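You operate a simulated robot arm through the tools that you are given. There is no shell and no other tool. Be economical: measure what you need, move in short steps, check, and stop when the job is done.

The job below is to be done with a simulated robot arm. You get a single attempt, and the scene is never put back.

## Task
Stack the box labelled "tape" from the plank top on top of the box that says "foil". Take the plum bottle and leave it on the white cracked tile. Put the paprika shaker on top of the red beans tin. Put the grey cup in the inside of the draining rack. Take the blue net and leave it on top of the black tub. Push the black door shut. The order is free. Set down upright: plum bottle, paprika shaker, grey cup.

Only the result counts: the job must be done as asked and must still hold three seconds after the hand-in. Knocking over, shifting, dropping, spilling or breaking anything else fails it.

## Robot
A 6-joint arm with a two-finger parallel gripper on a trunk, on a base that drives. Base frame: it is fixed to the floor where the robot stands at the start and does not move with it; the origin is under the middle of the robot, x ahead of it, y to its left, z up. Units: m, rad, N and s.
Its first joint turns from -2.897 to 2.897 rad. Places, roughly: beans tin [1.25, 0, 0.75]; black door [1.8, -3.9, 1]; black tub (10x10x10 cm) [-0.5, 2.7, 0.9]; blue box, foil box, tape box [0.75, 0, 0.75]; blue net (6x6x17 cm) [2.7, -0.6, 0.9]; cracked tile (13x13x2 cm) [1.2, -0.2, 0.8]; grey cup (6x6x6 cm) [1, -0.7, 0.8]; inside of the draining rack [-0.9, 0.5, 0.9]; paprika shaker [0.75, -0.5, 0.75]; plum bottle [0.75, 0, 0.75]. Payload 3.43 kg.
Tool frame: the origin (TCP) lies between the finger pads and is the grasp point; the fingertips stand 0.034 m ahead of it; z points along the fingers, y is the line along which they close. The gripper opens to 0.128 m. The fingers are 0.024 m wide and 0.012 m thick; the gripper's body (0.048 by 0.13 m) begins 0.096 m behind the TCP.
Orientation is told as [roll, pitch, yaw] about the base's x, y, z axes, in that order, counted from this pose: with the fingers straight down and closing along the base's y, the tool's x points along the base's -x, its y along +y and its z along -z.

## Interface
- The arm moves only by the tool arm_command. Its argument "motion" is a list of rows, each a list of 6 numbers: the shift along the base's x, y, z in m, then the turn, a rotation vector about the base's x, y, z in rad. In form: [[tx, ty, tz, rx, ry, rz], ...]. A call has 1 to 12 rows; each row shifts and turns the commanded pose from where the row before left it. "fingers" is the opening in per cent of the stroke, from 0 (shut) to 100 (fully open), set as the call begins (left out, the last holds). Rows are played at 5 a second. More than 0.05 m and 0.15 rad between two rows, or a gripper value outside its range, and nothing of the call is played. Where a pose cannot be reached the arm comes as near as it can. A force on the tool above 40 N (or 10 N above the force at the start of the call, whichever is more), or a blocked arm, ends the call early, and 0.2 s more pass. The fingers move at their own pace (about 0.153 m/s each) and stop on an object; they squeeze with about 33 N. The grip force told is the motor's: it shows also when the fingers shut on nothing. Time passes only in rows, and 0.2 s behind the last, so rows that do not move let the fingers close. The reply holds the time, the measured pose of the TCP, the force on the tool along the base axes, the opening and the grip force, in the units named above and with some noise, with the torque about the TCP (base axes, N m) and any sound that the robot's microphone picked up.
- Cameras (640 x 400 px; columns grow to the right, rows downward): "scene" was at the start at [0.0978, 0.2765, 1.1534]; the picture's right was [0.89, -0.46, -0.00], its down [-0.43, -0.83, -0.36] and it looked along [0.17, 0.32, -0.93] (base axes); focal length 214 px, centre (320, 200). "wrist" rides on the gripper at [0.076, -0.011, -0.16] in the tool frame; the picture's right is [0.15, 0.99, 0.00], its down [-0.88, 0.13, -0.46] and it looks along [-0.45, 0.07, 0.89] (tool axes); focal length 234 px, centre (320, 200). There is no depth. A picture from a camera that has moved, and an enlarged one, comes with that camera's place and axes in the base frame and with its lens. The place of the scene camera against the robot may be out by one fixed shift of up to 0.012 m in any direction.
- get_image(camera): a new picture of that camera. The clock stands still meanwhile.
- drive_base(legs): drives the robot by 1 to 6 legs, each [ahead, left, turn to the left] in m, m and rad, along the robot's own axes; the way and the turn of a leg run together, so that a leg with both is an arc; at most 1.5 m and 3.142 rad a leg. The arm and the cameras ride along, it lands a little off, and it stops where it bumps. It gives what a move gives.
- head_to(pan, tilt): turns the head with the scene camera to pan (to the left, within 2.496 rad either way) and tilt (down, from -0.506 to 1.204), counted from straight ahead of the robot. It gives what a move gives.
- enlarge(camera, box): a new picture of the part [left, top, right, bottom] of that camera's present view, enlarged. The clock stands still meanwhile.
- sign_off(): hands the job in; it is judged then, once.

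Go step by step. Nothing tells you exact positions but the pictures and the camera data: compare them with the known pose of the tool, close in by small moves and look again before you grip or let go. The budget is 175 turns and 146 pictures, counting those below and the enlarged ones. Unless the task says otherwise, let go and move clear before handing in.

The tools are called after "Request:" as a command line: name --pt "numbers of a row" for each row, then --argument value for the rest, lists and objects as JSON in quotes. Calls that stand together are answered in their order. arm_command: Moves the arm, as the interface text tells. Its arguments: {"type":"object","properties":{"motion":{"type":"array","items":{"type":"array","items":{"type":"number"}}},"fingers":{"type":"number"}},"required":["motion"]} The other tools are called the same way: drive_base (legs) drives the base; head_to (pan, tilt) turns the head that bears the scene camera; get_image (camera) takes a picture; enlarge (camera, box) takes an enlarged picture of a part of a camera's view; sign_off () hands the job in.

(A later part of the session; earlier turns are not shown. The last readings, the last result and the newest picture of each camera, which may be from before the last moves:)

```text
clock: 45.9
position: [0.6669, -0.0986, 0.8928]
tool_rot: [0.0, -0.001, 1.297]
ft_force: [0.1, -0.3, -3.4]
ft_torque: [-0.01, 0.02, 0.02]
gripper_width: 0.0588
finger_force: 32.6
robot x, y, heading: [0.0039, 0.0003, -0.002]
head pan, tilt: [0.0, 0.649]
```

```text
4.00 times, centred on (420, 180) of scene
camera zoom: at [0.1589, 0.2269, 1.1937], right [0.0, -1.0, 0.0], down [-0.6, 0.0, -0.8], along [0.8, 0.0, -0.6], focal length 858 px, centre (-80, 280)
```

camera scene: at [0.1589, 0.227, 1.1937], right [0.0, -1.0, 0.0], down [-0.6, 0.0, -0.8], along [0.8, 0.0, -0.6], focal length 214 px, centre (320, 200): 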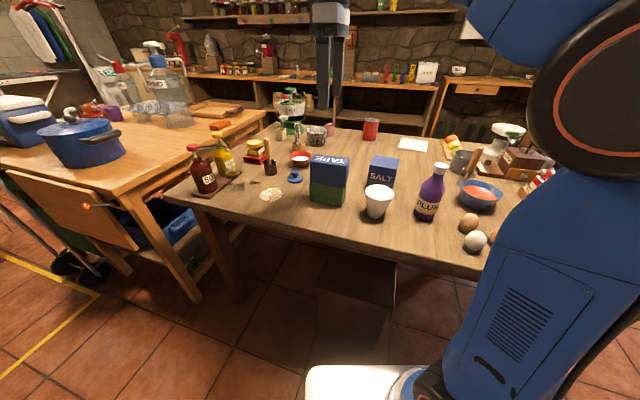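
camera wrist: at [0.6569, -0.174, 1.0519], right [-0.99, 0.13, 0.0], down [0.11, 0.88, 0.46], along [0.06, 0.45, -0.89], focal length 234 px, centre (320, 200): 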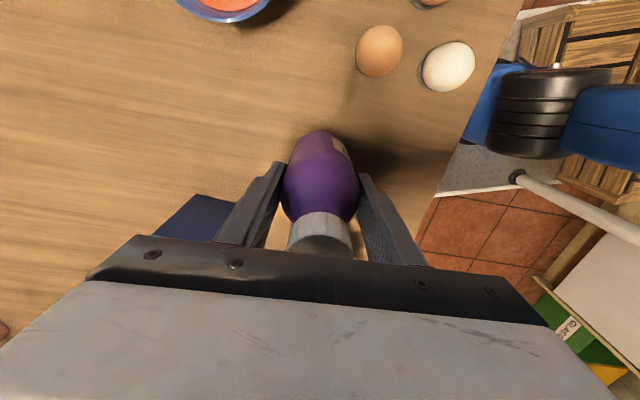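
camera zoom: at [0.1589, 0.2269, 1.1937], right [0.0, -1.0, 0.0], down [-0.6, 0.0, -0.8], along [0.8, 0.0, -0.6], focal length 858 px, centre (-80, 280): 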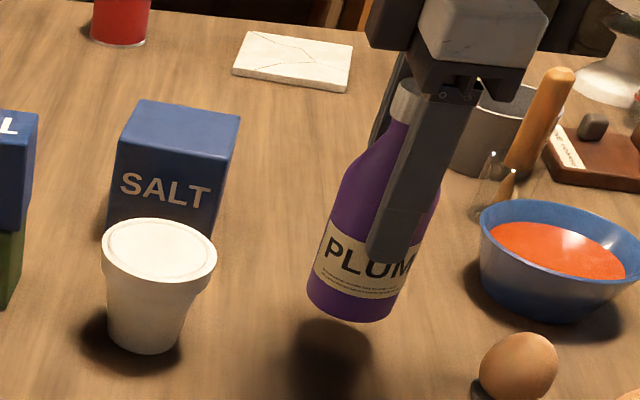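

Bottle lifted. Tile centre computes to (1.175,-0.256); try reaching from here. Raise and travel.

Request:
arm_command --pt "0 0 0.02 0 0 0" --pt "0 0 0.03 0 0 0" --pt "0 0 0.03 0 0 0" --pt "0 0 0.03 0 0 0" --pt "0 0 0.03 0 0 0" --pt "0.02 -0.006 0.0 0 0 0" --pt "0.03 -0.009 0 0 0 0" --pt "0.03 -0.009 0 0 0 0" --pt "0.03 -0.009 0 0 0 0" --pt "0.03 -0.009 0 0 0 0" --pt "0.03 -0.009 0 0 0 0" --pt "0.03 -0.009 0 0 0 0"

Request:
arm_command --pt "0.03 -0.009 0 0 0 0" --pt "0.03 -0.009 0 0 0 0" --pt "0.03 -0.009 0 0 0 0" --pt "0.03 -0.009 0 0 0 0" --pt "0.03 -0.009 0 0 0 0" --pt "0.03 -0.009 0 0 0 0" --pt "0.03 -0.009 0 0 0 0"

Request:
get_image --camera "wrist"

```text
clock: 48.5
position: [0.8673, -0.1556, 1.0323]
tool_rot: [-0.002, 0.0, 1.297]
ft_force: [-1.1, -0.7, -2.3]
ft_torque: [-0.01, -0.05, -0.01]
gripper_width: 0.0591
finger_force: 33.1
robot x, y, heading: [0.0021, 0.0006, 0.003]
head pan, tilt: [0.0, 0.649]
```

```text
clock: 50.1
position: [1.0687, -0.22, 1.0205]
tool_rot: [-0.005, -0.002, 1.299]
ft_force: [-0.5, 0.5, -2.0]
ft_torque: [-0.03, -0.05, 0.03]
gripper_width: 0.0588
finger_force: 33.5
out of reach, approached as far as the arm can: row 7
robot x, y, heading: [0.0007, 0.0003, -0.003]
head pan, tilt: [0.0, 0.649]
```

```text
107 pictures are left
camera wrist: at [1.0572, -0.2952, 1.1802], right [-0.99, 0.13, -0.01], down [0.11, 0.88, 0.46], along [0.06, 0.45, -0.89], focal length 234 px, centre (320, 200)
```

wrist: 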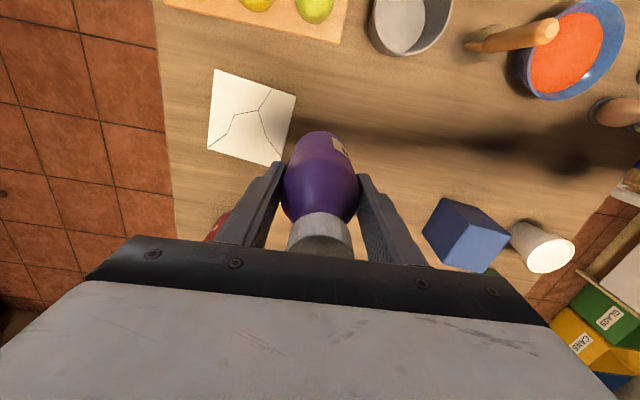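

Reach limit here, 0.1 m short. Look at the arm's clearance to the table edge before driving a bit forward.

Request:
head_to --pan -0.5 --tilt 1.0

Request:
get_image --camera "scene"

```text
clock: 51.1
position: [1.0684, -0.2205, 1.0204]
tool_rot: [-0.004, -0.004, 1.297]
ft_force: [-0.2, 0.1, -4.1]
ft_torque: [-0.04, -0.04, -0.01]
gripper_width: 0.0589
finger_force: 32.6
robot x, y, heading: [0.001, 0.0007, 0.003]
head pan, tilt: [-0.499, 1.0]
```

```text
106 pictures are left
camera scene: at [0.1334, 0.1936, 1.166], right [-0.48, -0.88, 0.0], down [-0.74, 0.4, -0.54], along [0.47, -0.26, -0.84], focal length 214 px, centre (320, 200)
```

scene: 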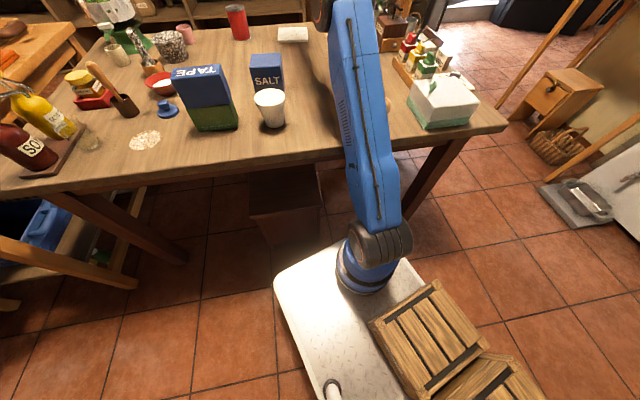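

From here the link would hit the table if I drove in, so I'll go round to the far aisle. First retract the arm with the bottle high.

Request:
arm_command --pt "-0.02 0.005 0.015 0 0 0" --pt "-0.03 0.007 0.02 0 0 0" --pt "-0.035 0.008 0.02 0 0 0" --pt "-0.035 0.008 0.02 0 0 0" --pt "-0.035 0.008 0.02 0 0 0" --pt "-0.035 0.008 0.02 0 0 0" --pt "-0.035 0.008 0.02 0 0 0" --pt "-0.035 0.008 0.02 0 0 0" --pt "-0.035 0.008 0.02 0 0 0" --pt "-0.035 0.008 0.02 0 0 0" --pt "-0.035 0.008 0.01 0 0 0" --pt "-0.035 0.008 0 0 0 0"

Request:
arm_command --pt "-0.035 0.008 0.01 0 0 0" --pt "-0.035 0.008 0.01 0 0 0" --pt "-0.02 0.008 0.01 0 0 0"

Request:
head_to --pan -1.3 --tilt 0.6

Request:
get_image --camera "scene"

```text
clock: 53.7
position: [0.6602, -0.1289, 1.172]
tool_rot: [-0.004, -0.002, 1.296]
ft_force: [1.6, 0.0, -4.5]
ft_torque: [0.01, 0.06, 0.0]
gripper_width: 0.059
finger_force: 32.8
out of reach, approached as far as the arm can: row 7, 8, 9, 10, 11
robot x, y, heading: [-0.0007, 0.0011, -0.003]
head pan, tilt: [-0.499, 1.0]
```

```text
clock: 54.5
position: [0.5766, -0.0998, 1.1616]
tool_rot: [-0.006, 0.0, 1.297]
ft_force: [0.4, 0.4, -3.3]
ft_torque: [0.01, 0.04, -0.01]
gripper_width: 0.0587
finger_force: 33.1
out of reach, approached as far as the arm can: row 1, 2, 3
robot x, y, heading: [-0.005, -0.0003, -0.0]
head pan, tilt: [-0.499, 1.0]
```

```text
clock: 55.6
position: [0.5775, -0.1, 1.1619]
tool_rot: [-0.006, -0.001, 1.297]
ft_force: [-0.2, 0.5, -3.3]
ft_torque: [0.05, 0.03, 0.02]
gripper_width: 0.0588
finger_force: 33.4
robot x, y, heading: [-0.0003, 0.001, 0.001]
head pan, tilt: [-1.3, 0.6]
```

```text
105 pictures are left
camera scene: at [0.0957, 0.1418, 1.1979], right [-0.96, -0.27, 0.0], down [-0.15, 0.54, -0.82], along [0.22, -0.79, -0.57], focal length 214 px, centre (320, 200)
```

scene: 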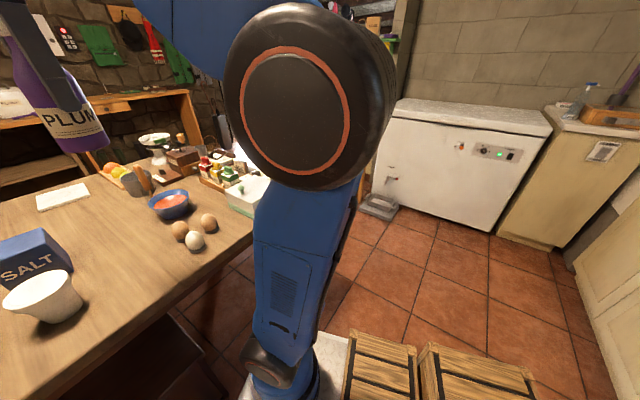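

Arm is tucked. Drive: align with the table, then strafe right into the corridor beside the table.

Request:
drive_base --legs '[[-0.05, 0, -0.27], [0, -0.95, 0]]'

Request:
head_to --pan -0.4 --tilt 0.6

Request:
get_image --camera "scene"

Request:
head_to --pan 0.5 --tilt 0.5

Request:
get_image --camera "scene"

```text
clock: 61.6
position: [0.2253, -1.181, 1.1625]
tool_rot: [-0.004, -0.004, 1.03]
ft_force: [-0.4, 0.3, -3.4]
ft_torque: [0.0, -0.02, -0.04]
gripper_width: 0.0589
finger_force: 32.8
robot x, y, heading: [-0.302, -0.9328, -0.263]
head pan, tilt: [-1.3, 0.6]
```

```text
clock: 62.8
position: [0.2253, -1.1812, 1.1619]
tool_rot: [-0.005, 0.0, 1.03]
ft_force: [0.5, -0.5, -3.2]
ft_torque: [0.02, -0.01, -0.03]
gripper_width: 0.059
finger_force: 32.6
robot x, y, heading: [-0.3053, -0.9338, -0.265]
head pan, tilt: [-0.4, 0.6]
```

```text
104 pictures are left
camera scene: at [-0.1092, -0.7899, 1.1979], right [-0.62, -0.79, 0.0], down [-0.44, 0.35, -0.82], along [0.65, -0.51, -0.57], focal length 214 px, centre (320, 200)
```

scene: 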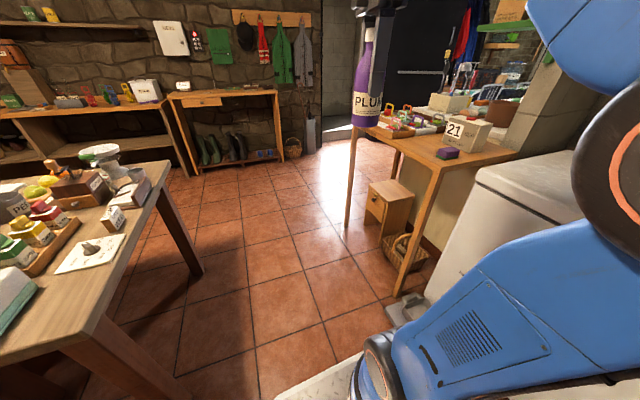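

```text
clock: 64.0
position: [0.2252, -1.1816, 1.1621]
tool_rot: [-0.007, -0.002, 1.031]
ft_force: [0.0, -0.1, -3.5]
ft_torque: [-0.01, -0.02, -0.01]
gripper_width: 0.0591
finger_force: 33.3
robot x, y, heading: [-0.3022, -0.9313, -0.268]
head pan, tilt: [0.499, 0.499]
```

```text
103 pictures are left
camera scene: at [-0.09, -0.7143, 1.207], right [0.23, -0.97, 0.0], down [-0.47, -0.11, -0.88], along [0.85, 0.2, -0.48], focal length 214 px, centre (320, 200)
```

scene: 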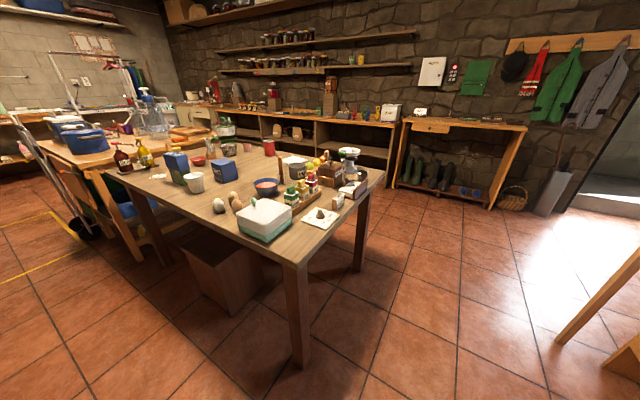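

The far aisle is wide and free. Drive along the corridor past the table, turn left and enter the far aisle.

Request:
drive_base --legs '[[1.0, 0, 0], [0.97, 0, 0], [0, 0, 1.571]]'

Request:
head_to --pan 0.3 --tilt 0.5

Request:
get_image --camera "scene"

Request:
head_to --pan -0.7 --tilt 0.3

Request:
get_image --camera "scene"

```text
clock: 77.5
position: [1.8558, -0.9169, 1.1625]
tool_rot: [-0.007, -0.002, 2.564]
ft_force: [1.3, 0.6, -4.3]
ft_torque: [-0.01, -0.02, -0.03]
gripper_width: 0.0586
finger_force: 32.7
robot x, y, heading: [1.5903, -1.4381, 1.269]
head pan, tilt: [0.499, 0.499]
```

```text
clock: 78.2
position: [1.8562, -0.917, 1.1625]
tool_rot: [-0.005, -0.003, 2.563]
ft_force: [0.7, 0.2, -3.5]
ft_torque: [0.0, 0.04, 0.03]
gripper_width: 0.059
finger_force: 33.0
robot x, y, heading: [1.5875, -1.4404, 1.273]
head pan, tilt: [0.3, 0.499]
```

```text
102 pictures are left
camera scene: at [1.3955, -1.1977, 1.207], right [1.0, 0.0, 0.0], down [0.0, -0.48, -0.88], along [0.0, 0.88, -0.48], focal length 214 px, centre (320, 200)
```

scene: 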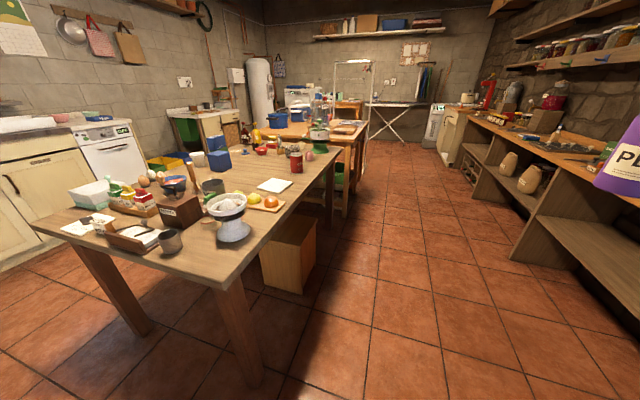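

```text
clock: 79.5
position: [1.8562, -0.9172, 1.1608]
tool_rot: [-0.006, -0.002, 2.563]
ft_force: [0.0, 0.0, -3.5]
ft_torque: [0.0, -0.02, 0.02]
gripper_width: 0.0588
finger_force: 33.6
robot x, y, heading: [1.5887, -1.4384, 1.267]
head pan, tilt: [-0.7, 0.3]
```

```text
101 pictures are left
camera scene: at [1.474, -1.2384, 1.2254], right [0.54, -0.84, 0.0], down [-0.25, -0.16, -0.96], along [0.8, 0.51, -0.3], focal length 214 px, centre (320, 200)
```

scene: 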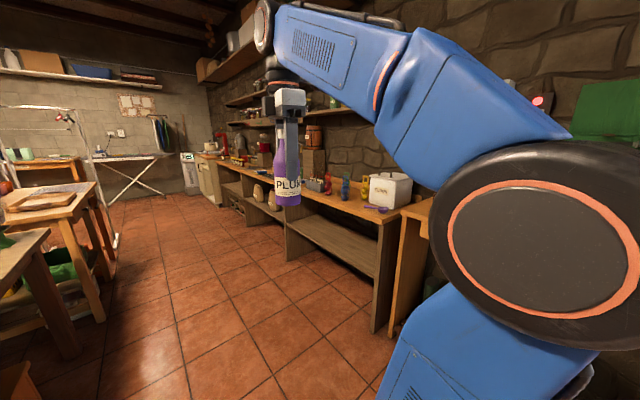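

Drive forward up the aisle.

Request:
drive_base --legs '[[0.8, 0.08, 0.0]]'

Request:
head_to --pan 1.2 --tilt 0.7

Request:
get_image --camera "scene"

Request:
get_image --camera "wrist"

```text
clock: 83.8
position: [2.0304, -0.1415, 1.1622]
tool_rot: [-0.005, -0.001, 2.548]
ft_force: [-0.4, -0.2, -4.1]
ft_torque: [0.02, 0.02, 0.01]
gripper_width: 0.059
finger_force: 32.9
robot x, y, heading: [1.756, -0.6593, 1.25]
head pan, tilt: [-0.7, 0.3]
```

```text
clock: 85.6
position: [2.0306, -0.142, 1.1626]
tool_rot: [-0.006, -0.002, 2.548]
ft_force: [0.5, 0.1, -4.6]
ft_torque: [0.02, 0.03, 0.02]
gripper_width: 0.0588
finger_force: 33.4
robot x, y, heading: [1.752, -0.6612, 1.252]
head pan, tilt: [1.201, 0.7]
```

```text
100 pictures are left
camera scene: at [1.4977, -0.4528, 1.1893], right [0.64, 0.77, 0.0], down [0.5, -0.41, -0.77], along [-0.59, 0.49, -0.64], focal length 214 px, centre (320, 200)
```

scene: 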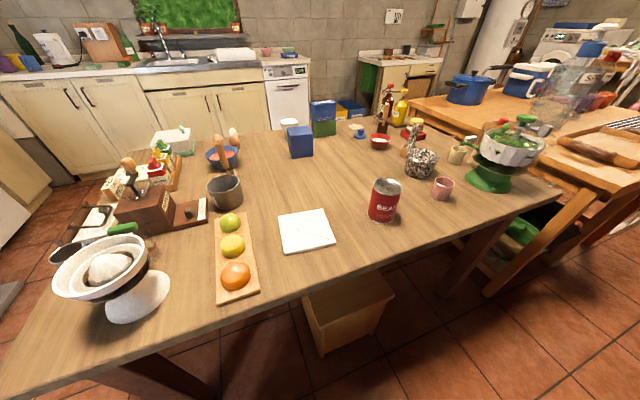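

```text
99 pictures are left
camera wrist: at [2.0994, -0.1755, 1.3214], right [-0.43, -0.9, -0.01], down [-0.8, 0.38, 0.46], along [-0.41, 0.2, -0.89], focal length 234 px, centre (320, 200)
```

wrist: 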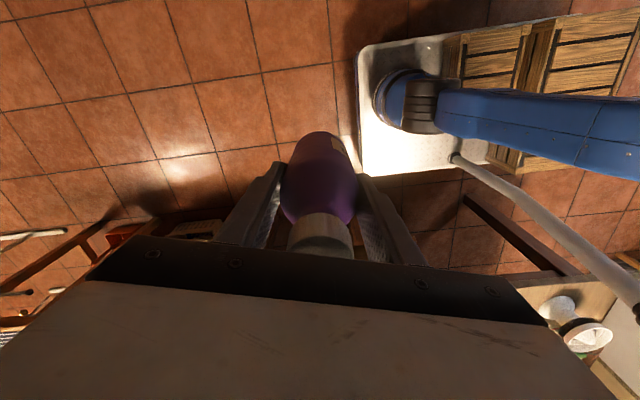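

The head mast would be close to the arm line; back up a little and turn left so the arm points away from it.

Request:
drive_base --legs '[[-0.3, 0, 0], [0, 0, 0.3]]'

Request:
arm_command --pt "-0.03 0 0 0 0 0" --pt "-0.04 0 0 0 0 0" --pt "-0.04 0 0 0 0 0" --pt "-0.04 0 0 0 0 0" --pt "-0.04 0 0 0 0 0" --pt "-0.04 0 0 0 0 0"

Request:
get_image --camera "wrist"

Request:
head_to --pan 0.9 --tilt 0.6

Request:
get_image --camera "scene"

```text
clock: 88.7
position: [1.7678, -0.3739, 1.1617]
tool_rot: [-0.005, -0.002, 2.855]
ft_force: [0.3, 0.3, -3.8]
ft_torque: [-0.01, 0.0, 0.02]
gripper_width: 0.0588
finger_force: 33.2
robot x, y, heading: [1.6636, -0.9488, 1.558]
head pan, tilt: [1.201, 0.7]
```

```text
clock: 90.0
position: [1.5354, -0.3774, 1.1599]
tool_rot: [-0.004, -0.002, 2.853]
ft_force: [-0.2, -0.5, -3.7]
ft_torque: [0.02, 0.05, -0.02]
gripper_width: 0.0588
finger_force: 33.2
robot x, y, heading: [1.6613, -0.9481, 1.563]
head pan, tilt: [1.201, 0.7]
```

```text
98 pictures are left
camera wrist: at [1.6116, -0.3878, 1.3204], right [-0.14, -0.99, -0.01], down [-0.88, 0.12, 0.46], along [-0.45, 0.07, -0.89], focal length 234 px, centre (320, 200)
```

wrist: 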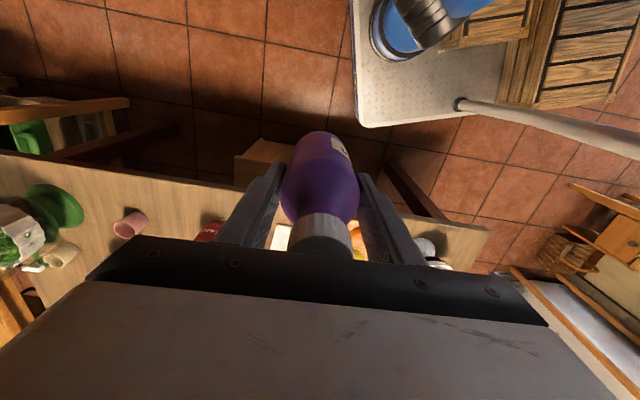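

```text
clock: 90.8
position: [1.5353, -0.3758, 1.1605]
tool_rot: [-0.007, -0.001, 2.856]
ft_force: [-0.5, 0.5, -3.6]
ft_torque: [0.0, -0.01, -0.01]
gripper_width: 0.0587
finger_force: 33.1
robot x, y, heading: [1.6587, -0.949, 1.561]
head pan, tilt: [0.901, 0.6]
```

```text
97 pictures are left
camera scene: at [1.3647, -0.8037, 1.1979], right [0.63, 0.78, 0.0], down [0.44, -0.36, -0.82], along [-0.64, 0.52, -0.57], focal length 214 px, centre (320, 200)
```

scene: 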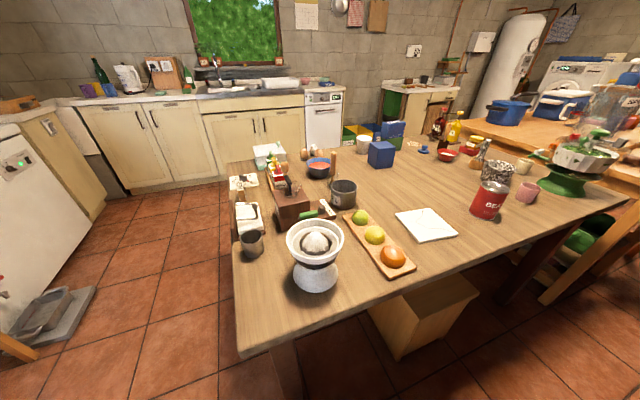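

Move over the tile (still high).

Request:
arm_command --pt "-0.03 0.01 0 0 0 0" --pt "-0.03 0.01 0 0 0 0" --pt "-0.03 0.01 0 0 0 0" --pt "-0.03 0.01 0 0 0 0" --pt "-0.03 0.01 0 0 0 0" --pt "-0.03 0.01 0 0 0 0" --pt "-0.03 0.01 -0.02 0 0 0" --pt "-0.03 0.01 -0.02 0 0 0" --pt "-0.03 0.01 -0.02 0 0 0" --pt "-0.03 0.01 -0.02 0 0 0" --pt "-0.03 0.01 -0.02 0 0 0" --pt "-0.03 0.01 -0.02 0 0 0"

Request:
arm_command --pt "0 0 -0.03 0 0 0" --pt "0 0 -0.03 0 0 0" --pt "0 0 -0.02 0 0 0"

Request:
get_image --camera "wrist"

Request:
enlarge --camera "scene" --box '[340, 130, 500, 260]'

```text
clock: 93.5
position: [1.1774, -0.2523, 1.0427]
tool_rot: [-0.006, -0.003, 2.852]
ft_force: [0.7, -0.2, -2.6]
ft_torque: [0.07, 0.03, -0.01]
gripper_width: 0.0583
finger_force: 33.3
robot x, y, heading: [1.6617, -0.9519, 1.563]
head pan, tilt: [0.901, 0.6]
```

```text
clock: 94.2
position: [1.1755, -0.2546, 0.9613]
tool_rot: [-0.005, -0.002, 2.855]
ft_force: [-0.1, 0.1, -3.4]
ft_torque: [0.04, -0.01, 0.01]
gripper_width: 0.0587
finger_force: 32.7
robot x, y, heading: [1.6575, -0.949, 1.555]
head pan, tilt: [0.901, 0.6]
```

```text
96 pictures are left
camera wrist: at [1.2524, -0.265, 1.1208], right [-0.14, -0.99, -0.01], down [-0.88, 0.12, 0.46], along [-0.45, 0.07, -0.89], focal length 234 px, centre (320, 200)
```

wrist: 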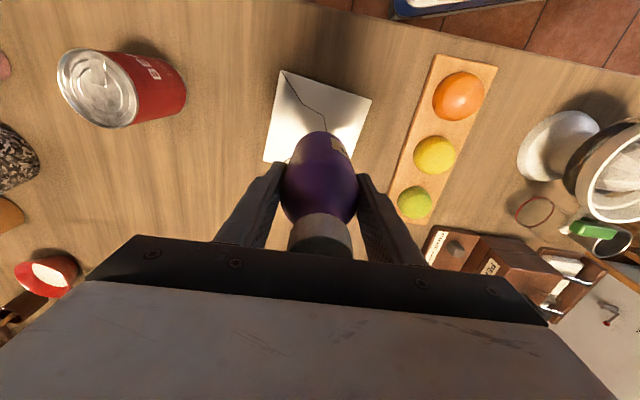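

```text
3.08 times, centred on (420, 195) of scene
camera zoom: at [1.3646, -0.8036, 1.1979], right [0.63, 0.78, 0.0], down [0.44, -0.36, -0.82], along [-0.64, 0.52, -0.57], focal length 660 px, centre (12, 215)
```

zoom: 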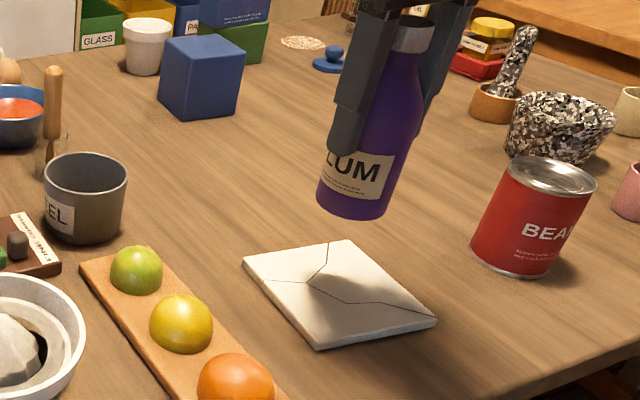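

Tile refined to (1.188,-0.247). Lower with a small correction until contact.

Request:
arm_command --pt "0.006 0.003 -0.02 0 0 0" --pt "0.006 0.003 -0.02 0 0 0" --pt "0 0 -0.02 0 0 0" --pt "0 0 -0.012 0 0 0" --pt "0 0 0 0 0 0"

Request:
enlarge --camera "scene" --box '[340, 130, 500, 260]'

```text
clock: 95.5
position: [1.189, -0.2473, 0.8909]
tool_rot: [-0.005, -0.003, 2.855]
ft_force: [1.0, 0.0, -3.4]
ft_torque: [-0.01, -0.02, 0.03]
gripper_width: 0.0584
finger_force: 33.2
robot x, y, heading: [1.6577, -0.9499, 1.557]
head pan, tilt: [0.901, 0.6]
```

```text
3.08 times, centred on (420, 195) of scene
camera zoom: at [1.3646, -0.8036, 1.1979], right [0.63, 0.78, 0.0], down [0.44, -0.36, -0.82], along [-0.64, 0.52, -0.57], focal length 660 px, centre (12, 215)
```

zoom: 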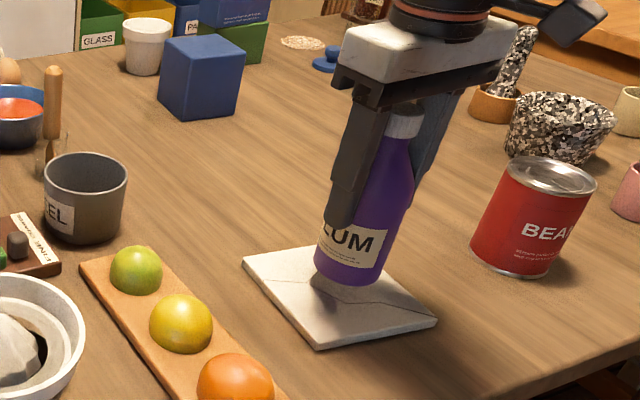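

Request:
arm_command --pt "0 0 -0.004 0 0 0" --pt "0 0 -0.004 0 0 0" --pt "0 0 -0.003 0 0 0" --pt "0 0 -0.003 0 0 0" --pt "0 0 -0.002 0 0 0" --pt "0 0 -0.002 0 0 0"

Request:
enlarge --camera "scene" --box '[380, 160, 480, 240]'

```text
clock: 96.8
position: [1.19, -0.248, 0.8717]
tool_rot: [-0.006, -0.001, 2.856]
ft_force: [0.1, 0.5, -4.3]
ft_torque: [-0.02, 0.05, 0.03]
gripper_width: 0.0588
finger_force: 32.6
robot x, y, heading: [1.6589, -0.95, 1.56]
head pan, tilt: [0.901, 0.6]
```

```text
5.00 times, centred on (430, 200) of scene
camera zoom: at [1.3646, -0.8036, 1.1979], right [0.63, 0.78, 0.0], down [0.44, -0.36, -0.82], along [-0.64, 0.52, -0.57], focal length 1072 px, centre (-230, 200)
```

zoom: 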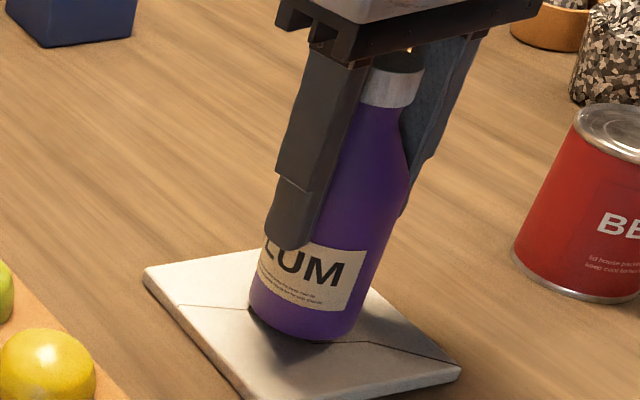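

Request:
arm_command --pt "0 0 -0.002 0 0 0" --pt "0 0 -0.002 0 0 0"

Request:
arm_command --pt "0 0 -0.0015 0 0 0" --pt "0 0 -0.0015 0 0 0"

Request:
arm_command --pt "0 0 -0.0015 0 0 0" --pt "0 0 -0.0015 0 0 0"

```text
clock: 97.5
position: [1.1887, -0.2473, 0.8674]
tool_rot: [-0.005, -0.002, 2.855]
ft_force: [-0.4, -0.4, -3.6]
ft_torque: [-0.01, 0.01, -0.02]
gripper_width: 0.0586
finger_force: 33.0
robot x, y, heading: [1.6578, -0.947, 1.555]
head pan, tilt: [0.901, 0.6]
```

```text
clock: 98.0
position: [1.19, -0.2474, 0.8671]
tool_rot: [-0.007, -0.005, 2.853]
ft_force: [-1.2, 4.8, 22.2]
ft_torque: [-0.2, 0.09, -0.13]
gripper_width: 0.0586
finger_force: 32.9
robot x, y, heading: [1.6599, -0.9473, 1.555]
head pan, tilt: [0.901, 0.6]
```

```text
clock: 98.7
position: [1.1891, -0.2484, 0.8631]
tool_rot: [-0.005, -0.004, 2.857]
ft_force: [-4.1, -2.8, 23.6]
ft_torque: [-0.83, 0.37, -0.07]
gripper_width: 0.0583
finger_force: 33.0
robot x, y, heading: [1.66, -0.9507, 1.559]
head pan, tilt: [0.901, 0.6]
```

Contact made; release and rise.

Request:
arm_command --pt "0 0 0.002 0 0 0" --pt "0 0 0 0 0 0" --pt "0 0 0 0 0 0" --fingers 85

Request:
arm_command --pt "0 0 0.02 0 0 0" --pt "0 0 0.04 0 0 0" --pt "0 0 0.05 0 0 0" --pt "0 0 0.05 0 0 0" --pt "0 0 0.05 0 0 0" --pt "0 0 0.03 0 0 0"

Request:
get_image --camera "scene"

Request:
get_image --camera "wrist"

```text
clock: 99.5
position: [1.1881, -0.2459, 0.8642]
tool_rot: [-0.005, -0.003, 2.855]
ft_force: [-0.4, 0.3, -0.2]
ft_torque: [0.0, -0.02, 0.02]
gripper_width: 0.1092
finger_force: 0.0
robot x, y, heading: [1.6612, -0.9448, 1.559]
head pan, tilt: [0.901, 0.6]
```

```text
clock: 100.8
position: [1.1911, -0.2451, 1.103]
tool_rot: [-0.005, 0.0, 2.857]
ft_force: [-0.2, -0.2, 0.3]
ft_torque: [0.01, 0.02, -0.03]
gripper_width: 0.1086
finger_force: 0.1
robot x, y, heading: [1.6627, -0.9493, 1.554]
head pan, tilt: [0.901, 0.6]
```

```text
92 pictures are left
camera scene: at [1.3648, -0.8037, 1.1979], right [0.63, 0.78, 0.0], down [0.44, -0.36, -0.83], along [-0.64, 0.52, -0.56], focal length 214 px, centre (320, 200)
```

scene: 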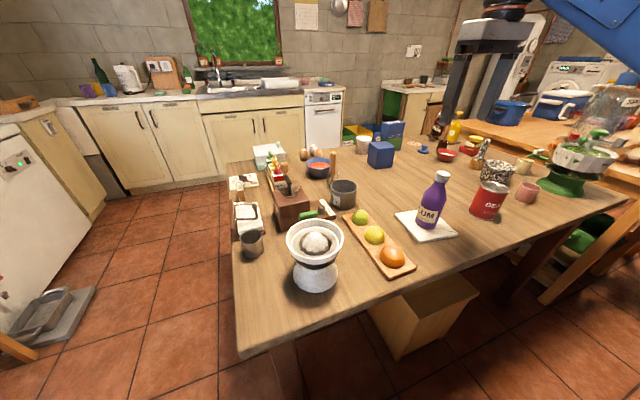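

```text
91 pictures are left
camera wrist: at [1.2658, -0.2567, 1.2626], right [-0.14, -0.99, -0.01], down [-0.88, 0.12, 0.46], along [-0.45, 0.07, -0.89], focal length 234 px, centre (320, 200)
```

wrist: 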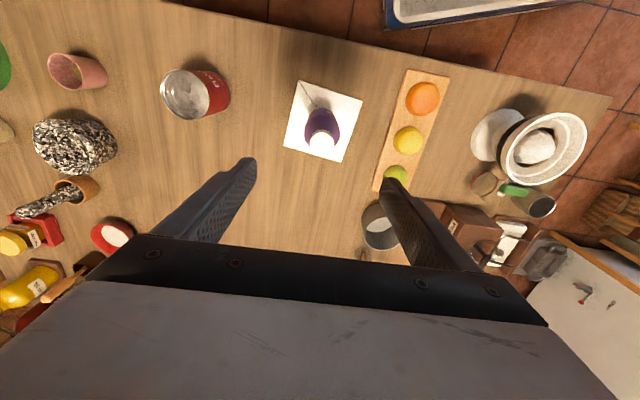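

Plum bottle stands on the tile. Next paprika: I'll tuck the arm, then rotate to face the table near its far-right corner, from where both paprika and tin should be reachable.

Request:
arm_command --pt "0.045 -0.01 0.01 0 0 0" --pt "0.045 -0.01 0.01 0 0 0" --pt "0.045 -0.01 0.01 0 0 0" --pt "0.045 -0.01 0.01 0 0 0" --pt "0.045 -0.01 0.01 0 0 0" --pt "0.045 -0.01 0 0 0 0" --pt "0.045 -0.01 0 0 0 0" --pt "0.045 -0.01 0 0 0 0" --pt "0.045 -0.015 0 0 0 0" --pt "0.045 -0.015 0 0 0 0" --pt "0.045 -0.015 0 0 0 0" --pt "0.045 -0.015 0 0 0 0" --fingers 100

Request:
drive_base --legs '[[0.1, -0.056, 0], [0, 0, 1.32]]'

Request:
head_to --pan 0.0 --tilt 0.75

Request:
get_image --camera "scene"

Request:
get_image --camera "wrist"

```text
clock: 103.5
position: [1.7293, -0.3869, 1.154]
tool_rot: [-0.006, -0.002, 2.855]
ft_force: [-0.1, 0.1, -0.8]
ft_torque: [-0.02, 0.04, -0.03]
gripper_width: 0.128
finger_force: 0.0
robot x, y, heading: [1.6628, -0.9487, 1.557]
head pan, tilt: [0.901, 0.6]
```

```text
clock: 107.9
position: [1.1917, -0.6423, 1.1547]
tool_rot: [-0.006, -0.001, -2.11]
ft_force: [-0.5, 0.8, 0.2]
ft_torque: [-0.03, 0.0, 0.04]
gripper_width: 0.1278
finger_force: 0.3
robot x, y, heading: [1.7141, -0.8491, 2.875]
head pan, tilt: [0.901, 0.6]
```

```text
clock: 109.1
position: [1.192, -0.6437, 1.1538]
tool_rot: [-0.005, -0.002, -2.109]
ft_force: [-0.2, 0.5, 0.6]
ft_torque: [0.03, -0.02, 0.01]
gripper_width: 0.1277
finger_force: 0.0
robot x, y, heading: [1.716, -0.8494, 2.877]
head pan, tilt: [0.0, 0.75]
```

```text
90 pictures are left
camera scene: at [1.4948, -1.0133, 1.1851], right [0.26, 0.97, 0.0], down [0.66, -0.18, -0.73], along [-0.71, 0.19, -0.68], focal length 214 px, centre (320, 200)
```

scene: 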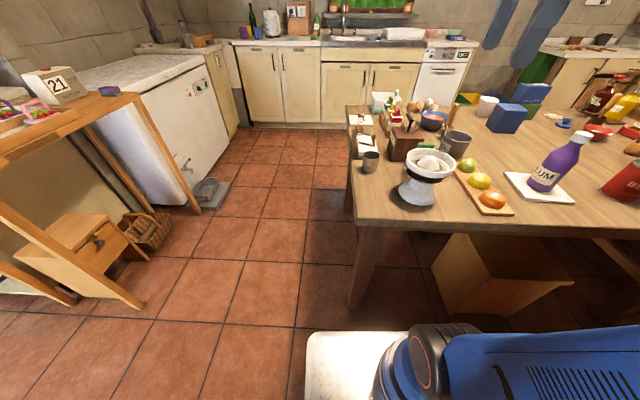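

```text
89 pictures are left
camera wrist: at [1.2222, -0.5717, 1.3139], right [0.92, -0.38, -0.01], down [-0.34, -0.82, 0.46], along [-0.18, -0.42, -0.89], focal length 234 px, centre (320, 200)
```

wrist: 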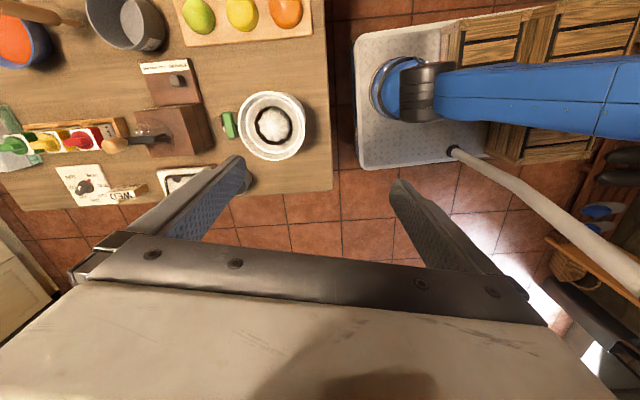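

Facing well. Move toward the paprika shaker (≈(0.73,-0.48)) with the fingers turned to close across the spice rack.

Request:
arm_command --pt "-0.03 0.012 0 0 0 -0.143" --pt "-0.035 0.012 0 0 0 -0.143" --pt "-0.035 0.012 0 0 0 -0.143" --pt "-0.035 0.012 0 0 0 -0.143" --pt "-0.035 0.012 -0.02 0 0 -0.143" --pt "-0.035 0.012 -0.02 0 0 -0.143" --pt "-0.035 0.012 -0.02 0 0 -0.143" --pt "-0.035 0.012 -0.02 0 0 -0.143" --pt "-0.035 0.012 -0.02 0 0 -0.146" --pt "0 0 0 0 0 0"

Request:
get_image --camera "wrist"

```text
clock: 111.3
position: [0.8823, -0.5369, 1.0545]
tool_rot: [-0.005, -0.003, 2.881]
ft_force: [0.3, 0.0, -0.1]
ft_torque: [0.04, -0.02, -0.01]
gripper_width: 0.1281
finger_force: 0.2
robot x, y, heading: [1.7181, -0.8539, 2.878]
head pan, tilt: [0.0, 0.75]
```

```text
88 pictures are left
camera wrist: at [0.9581, -0.547, 1.2139], right [-0.11, -0.99, -0.01], down [-0.88, 0.1, 0.46], along [-0.45, 0.06, -0.89], focal length 234 px, centre (320, 200)
```

wrist: 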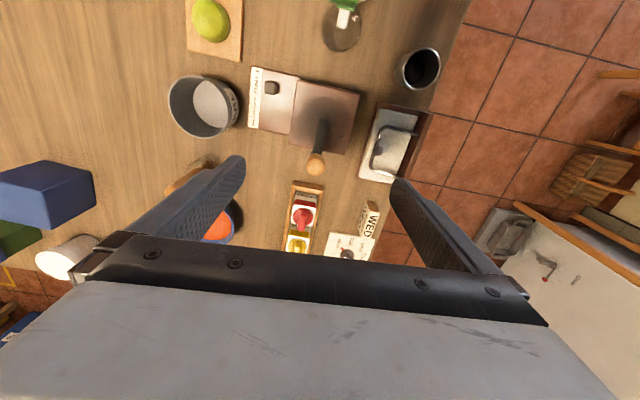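

Request:
arm_command --pt "-0.035 0.0125 -0.01 0 0 0" --pt "-0.035 0.0125 -0.01 0 0 0" --pt "-0.035 0.0125 -0.02 0 0 0" --pt "-0.032 0.0125 -0.02 0 0 0" --pt "0 0 0 0 0 0" --fingers 75

Request:
get_image --camera "wrist"

```text
clock: 112.5
position: [0.7405, -0.4832, 0.9965]
tool_rot: [-0.006, -0.004, 2.884]
ft_force: [0.3, 0.8, 0.5]
ft_torque: [0.05, 0.0, -0.03]
gripper_width: 0.0959
finger_force: 0.0
robot x, y, heading: [1.7183, -0.8503, 2.877]
head pan, tilt: [0.0, 0.75]
```

```text
87 pictures are left
camera wrist: at [0.8176, -0.4913, 1.1558], right [-0.11, -0.99, -0.01], down [-0.88, 0.1, 0.46], along [-0.45, 0.06, -0.89], focal length 234 px, centre (320, 200)
```

wrist: 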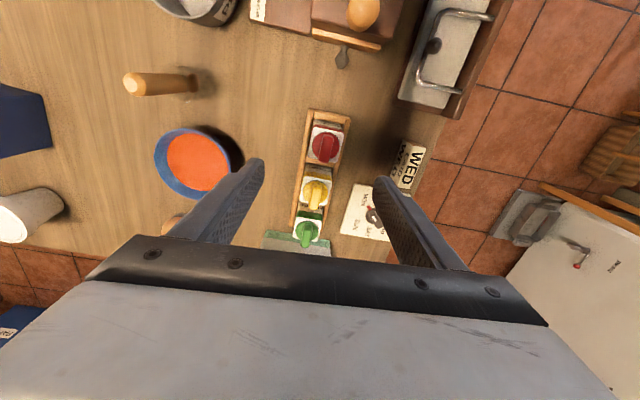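

Request:
enlarge --camera "wrist" --box '[250, 80, 410, 200]'

Request:
enlarge --camera "scene" --box '[330, 60, 490, 180]'

```text
3.33 times, centred on (330, 140) of wrist
camera zoom: at [0.8176, -0.4913, 1.1558], right [-0.11, -0.99, -0.01], down [-0.88, 0.1, 0.46], along [-0.45, 0.06, -0.89], focal length 781 px, centre (287, 400)
```

zoom: 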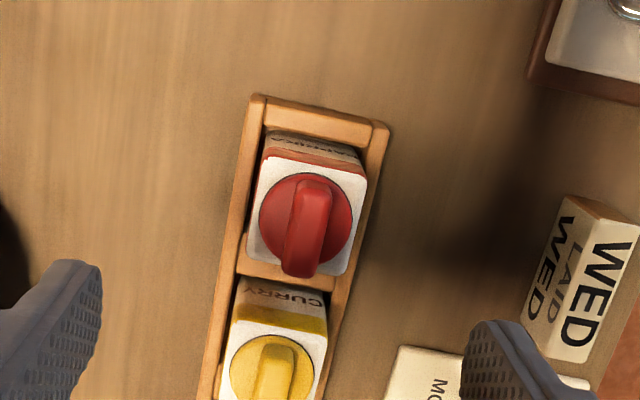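

```text
3.33 times, centred on (410, 120) of scene
camera zoom: at [1.4949, -1.0133, 1.1851], right [0.26, 0.96, 0.0], down [0.66, -0.18, -0.73], along [-0.71, 0.19, -0.68], focal length 715 px, centre (20, 467)
```

zoom: 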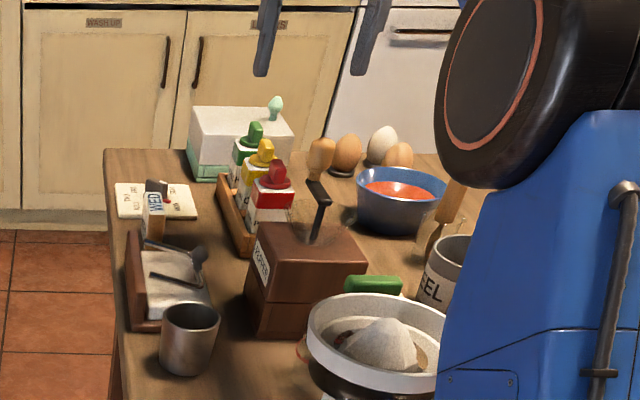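

Paprika shaker at (0.742,-0.488) with cap around z 0.82–0.845; descend to grip the cap above the rack rails.

Request:
arm_command --pt "0.0015 -0.005 -0.04 0 0 0" --pt "0 0 -0.04 0 0 0" --pt "0 0 -0.035 0 0 0" --pt "0 0 0 0 0 0"

Request:
get_image --camera "wrist"

```text
clock: 113.5
position: [0.7459, -0.4893, 0.8764]
tool_rot: [-0.006, -0.001, 2.883]
ft_force: [-1.0, -0.8, -0.4]
ft_torque: [0.01, -0.03, -0.02]
gripper_width: 0.0959
finger_force: 0.1
robot x, y, heading: [1.7178, -0.8493, 2.875]
head pan, tilt: [0.0, 0.75]
```

```text
84 pictures are left
camera wrist: at [0.8213, -0.4983, 1.0366], right [-0.11, -0.99, -0.01], down [-0.88, 0.1, 0.46], along [-0.45, 0.06, -0.89], focal length 234 px, centre (320, 200)
```

wrist: 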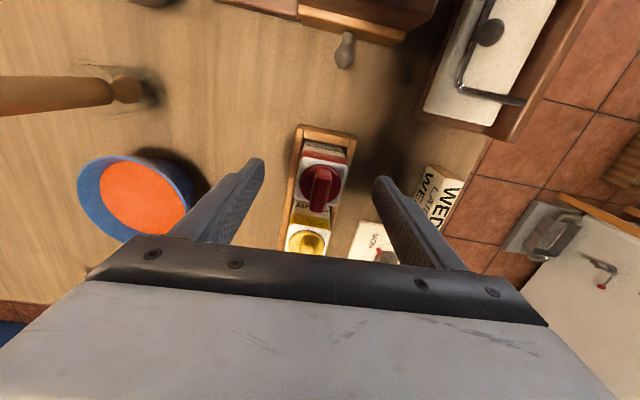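

Request:
arm_command --pt "-0.001 0 -0.018 0 0 0" --pt "0 0 -0.018 0 0 0" --pt "0 0 0 0 0 0"

Request:
get_image --camera "wrist"

Request:
arm_command --pt "0 0 0 0 0 0" --pt "0 0 0 0 0 0" --pt "0 0 0 0 0 0" --pt "0 0 0 0 0 0" --fingers 0

Request:
arm_command --pt "0 0 0.005 0 0 0" --pt "0 0 0.01 0 0 0" --pt "0 0 0.01 0 0 0" --pt "0 0 0.01 0 0 0"

Request:
get_image --camera "wrist"

Request:
enlarge --camera "scene" --box '[330, 60, 490, 180]'

```text
clock: 114.3
position: [0.7431, -0.4896, 0.8445]
tool_rot: [-0.007, -0.001, 2.883]
ft_force: [-0.8, -0.4, 1.0]
ft_torque: [0.01, 0.01, -0.01]
gripper_width: 0.0961
finger_force: 0.0
robot x, y, heading: [1.7178, -0.8483, 2.877]
head pan, tilt: [0.0, 0.75]
```

```text
83 pictures are left
camera wrist: at [0.8198, -0.4979, 1.0035], right [-0.11, -0.99, -0.01], down [-0.88, 0.1, 0.46], along [-0.45, 0.06, -0.89], focal length 234 px, centre (320, 200)
```

wrist: 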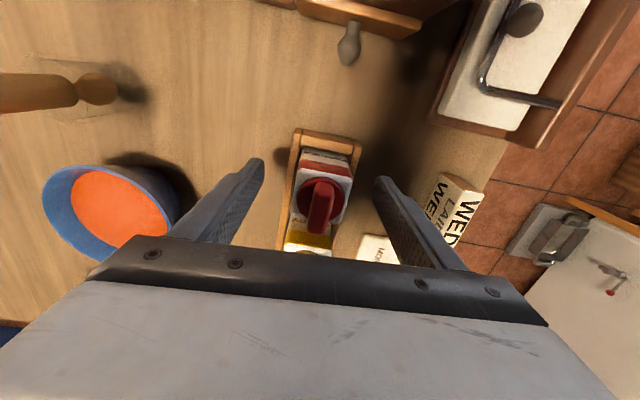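

```text
clock: 115.3
position: [0.7435, -0.4883, 0.8438]
tool_rot: [-0.005, -0.003, 2.882]
ft_force: [0.5, -1.6, 1.5]
ft_torque: [-0.1, -0.02, -0.01]
gripper_width: 0.0432
finger_force: 33.4
robot x, y, heading: [1.7189, -0.8482, 2.872]
head pan, tilt: [0.0, 0.75]
```

```text
clock: 116.3
position: [0.7433, -0.491, 0.878]
tool_rot: [-0.005, -0.002, 2.884]
ft_force: [0.0, -1.2, 0.0]
ft_torque: [0.05, -0.01, 0.0]
gripper_width: 0.0432
finger_force: 33.1
robot x, y, heading: [1.7229, -0.8558, 2.873]
head pan, tilt: [0.0, 0.75]
```

```text
82 pictures are left
camera wrist: at [0.8198, -0.4995, 1.0372], right [-0.11, -0.99, -0.01], down [-0.88, 0.1, 0.46], along [-0.45, 0.06, -0.89], focal length 234 px, centre (320, 200)
```

wrist: 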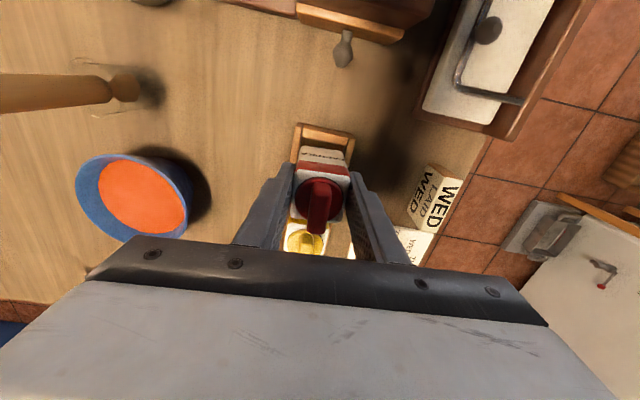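

```text
3.33 times, centred on (410, 120) of scene
camera zoom: at [1.4947, -1.0132, 1.1851], right [0.26, 0.96, 0.0], down [0.66, -0.18, -0.73], along [-0.71, 0.19, -0.68], focal length 715 px, centre (20, 467)
```

zoom: 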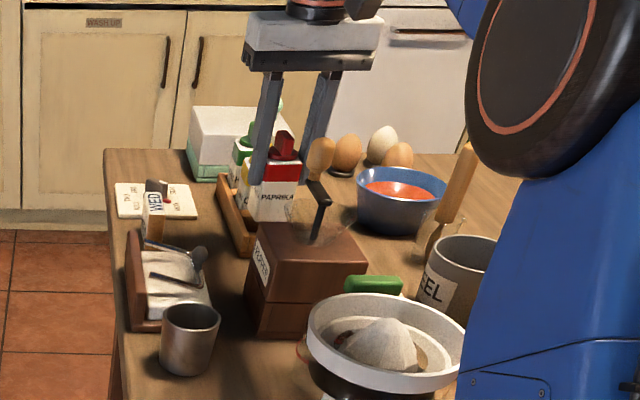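

Paprika is lifted. Raise and carry toward the beans tin.

Request:
arm_command --pt "0 0 0.015 0 0 0" --pt "0 0 0.025 0 0 0" --pt "0 0 0.025 0 0 0" --pt "0 0 0.025 0 0 0" --pt "0 0 0.025 0 0 0" --pt "0 0 0.025 0 0 0" --pt "0 0 0.02 0 0 0" --pt "0.015 0.013 0.01 0 0 0" --pt "0.025 0.02 0 0 0 0" --pt "0.025 0.02 0 0 0 0" --pt "0.025 0.02 0 0 0 0" --pt "0.025 0.02 0 0 0 0"

Request:
arm_command --pt "0.025 0.02 0 0 0 0" --pt "0.025 0.02 0 0 0 0" --pt "0.025 0.02 0 0 0 0" --pt "0.025 0.02 0 0 0 0" --pt "0.025 0.02 0 0 0 0" --pt "0.025 0.02 0 0 0 0" --pt "0.025 0.02 0 0 0 0" --pt "0.025 0.02 0 0 0 0" --pt "0.025 0.02 0 0 0 0" --pt "0.025 0.02 0 0 0 0" --pt "0.025 0.02 0 0 0 0"

Request:
get_image --camera "wrist"

Request:
head_to --pan -0.7 --tilt 0.5

Request:
get_image --camera "scene"

```text
clock: 118.9
position: [0.8605, -0.3958, 1.0442]
tool_rot: [-0.005, 0.0, 2.883]
ft_force: [0.0, -0.2, -2.1]
ft_torque: [0.01, -0.04, -0.04]
gripper_width: 0.0433
finger_force: 33.0
robot x, y, heading: [1.7166, -0.8529, 2.875]
head pan, tilt: [0.0, 0.75]
```

```text
clock: 121.3
position: [1.1364, -0.177, 1.0486]
tool_rot: [-0.006, -0.002, 2.883]
ft_force: [-0.2, -0.3, -0.1]
ft_torque: [-0.02, -0.03, 0.01]
gripper_width: 0.0433
finger_force: 33.3
robot x, y, heading: [1.7181, -0.8535, 2.875]
head pan, tilt: [0.0, 0.75]
```

```text
80 pictures are left
camera wrist: at [1.2125, -0.1864, 1.2079], right [-0.11, -0.99, -0.01], down [-0.88, 0.1, 0.46], along [-0.45, 0.06, -0.89], focal length 234 px, centre (320, 200)
```

wrist: 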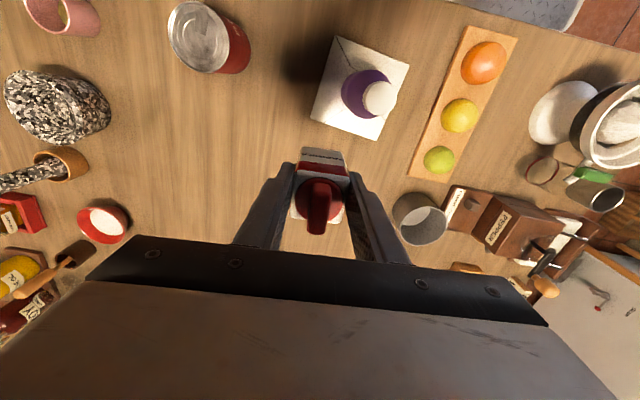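

```text
clock: 122.4
position: [1.1362, -0.1779, 1.0482]
tool_rot: [-0.004, -0.001, 2.884]
ft_force: [-0.5, -0.2, -0.3]
ft_torque: [0.0, 0.01, -0.01]
gripper_width: 0.0435
finger_force: 33.1
robot x, y, heading: [1.7174, -0.8505, 2.875]
head pan, tilt: [-0.7, 0.499]
```

```text
79 pictures are left
camera scene: at [1.5229, -0.9601, 1.207], right [0.82, 0.57, 0.0], down [0.27, -0.39, -0.88], along [-0.5, 0.72, -0.48], focal length 214 px, centre (320, 200)
```

scene: 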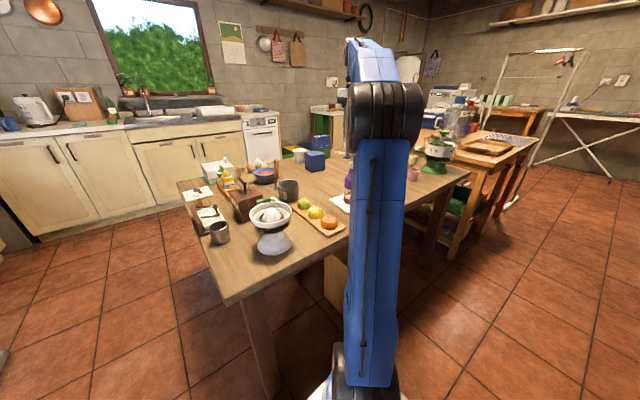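

Request:
arm_command --pt "0.012 0.012 0 0 0 0" --pt "0.025 0.024 0 0 0 0" --pt "0.025 0.024 0 0 0 0" --pt "0.025 0.024 0 0 0 0" --pt "0.025 0.024 0 0 0 0" --pt "0.015 0.014 0 0 0 0" --pt "0.012 0.012 0 0 0 0" --pt "0 0 0 0 0 0"

Request:
enlarge --camera "wrist" --box '[220, 60, 420, 240]'

```text
clock: 124.2
position: [1.2745, -0.0428, 1.0476]
tool_rot: [-0.007, -0.004, 2.883]
ft_force: [-0.2, 0.3, -1.4]
ft_torque: [0.01, 0.01, 0.02]
gripper_width: 0.0433
finger_force: 33.2
robot x, y, heading: [1.721, -0.8513, 2.873]
head pan, tilt: [-0.7, 0.499]
```

```text
2.22 times, centred on (320, 150) of wrist
camera zoom: at [1.351, -0.0517, 1.207], right [-0.11, -0.99, -0.01], down [-0.88, 0.1, 0.46], along [-0.45, 0.06, -0.89], focal length 520 px, centre (320, 311)
```

zoom: 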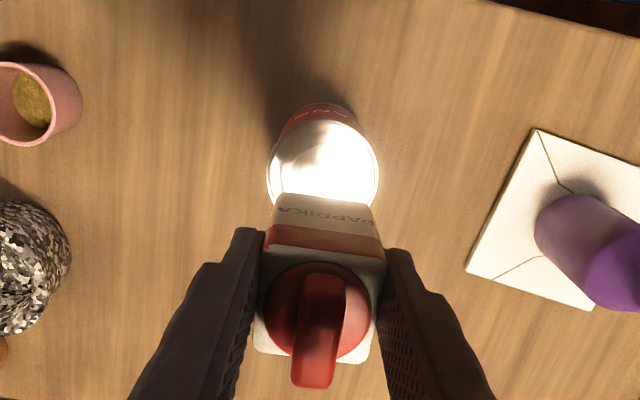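

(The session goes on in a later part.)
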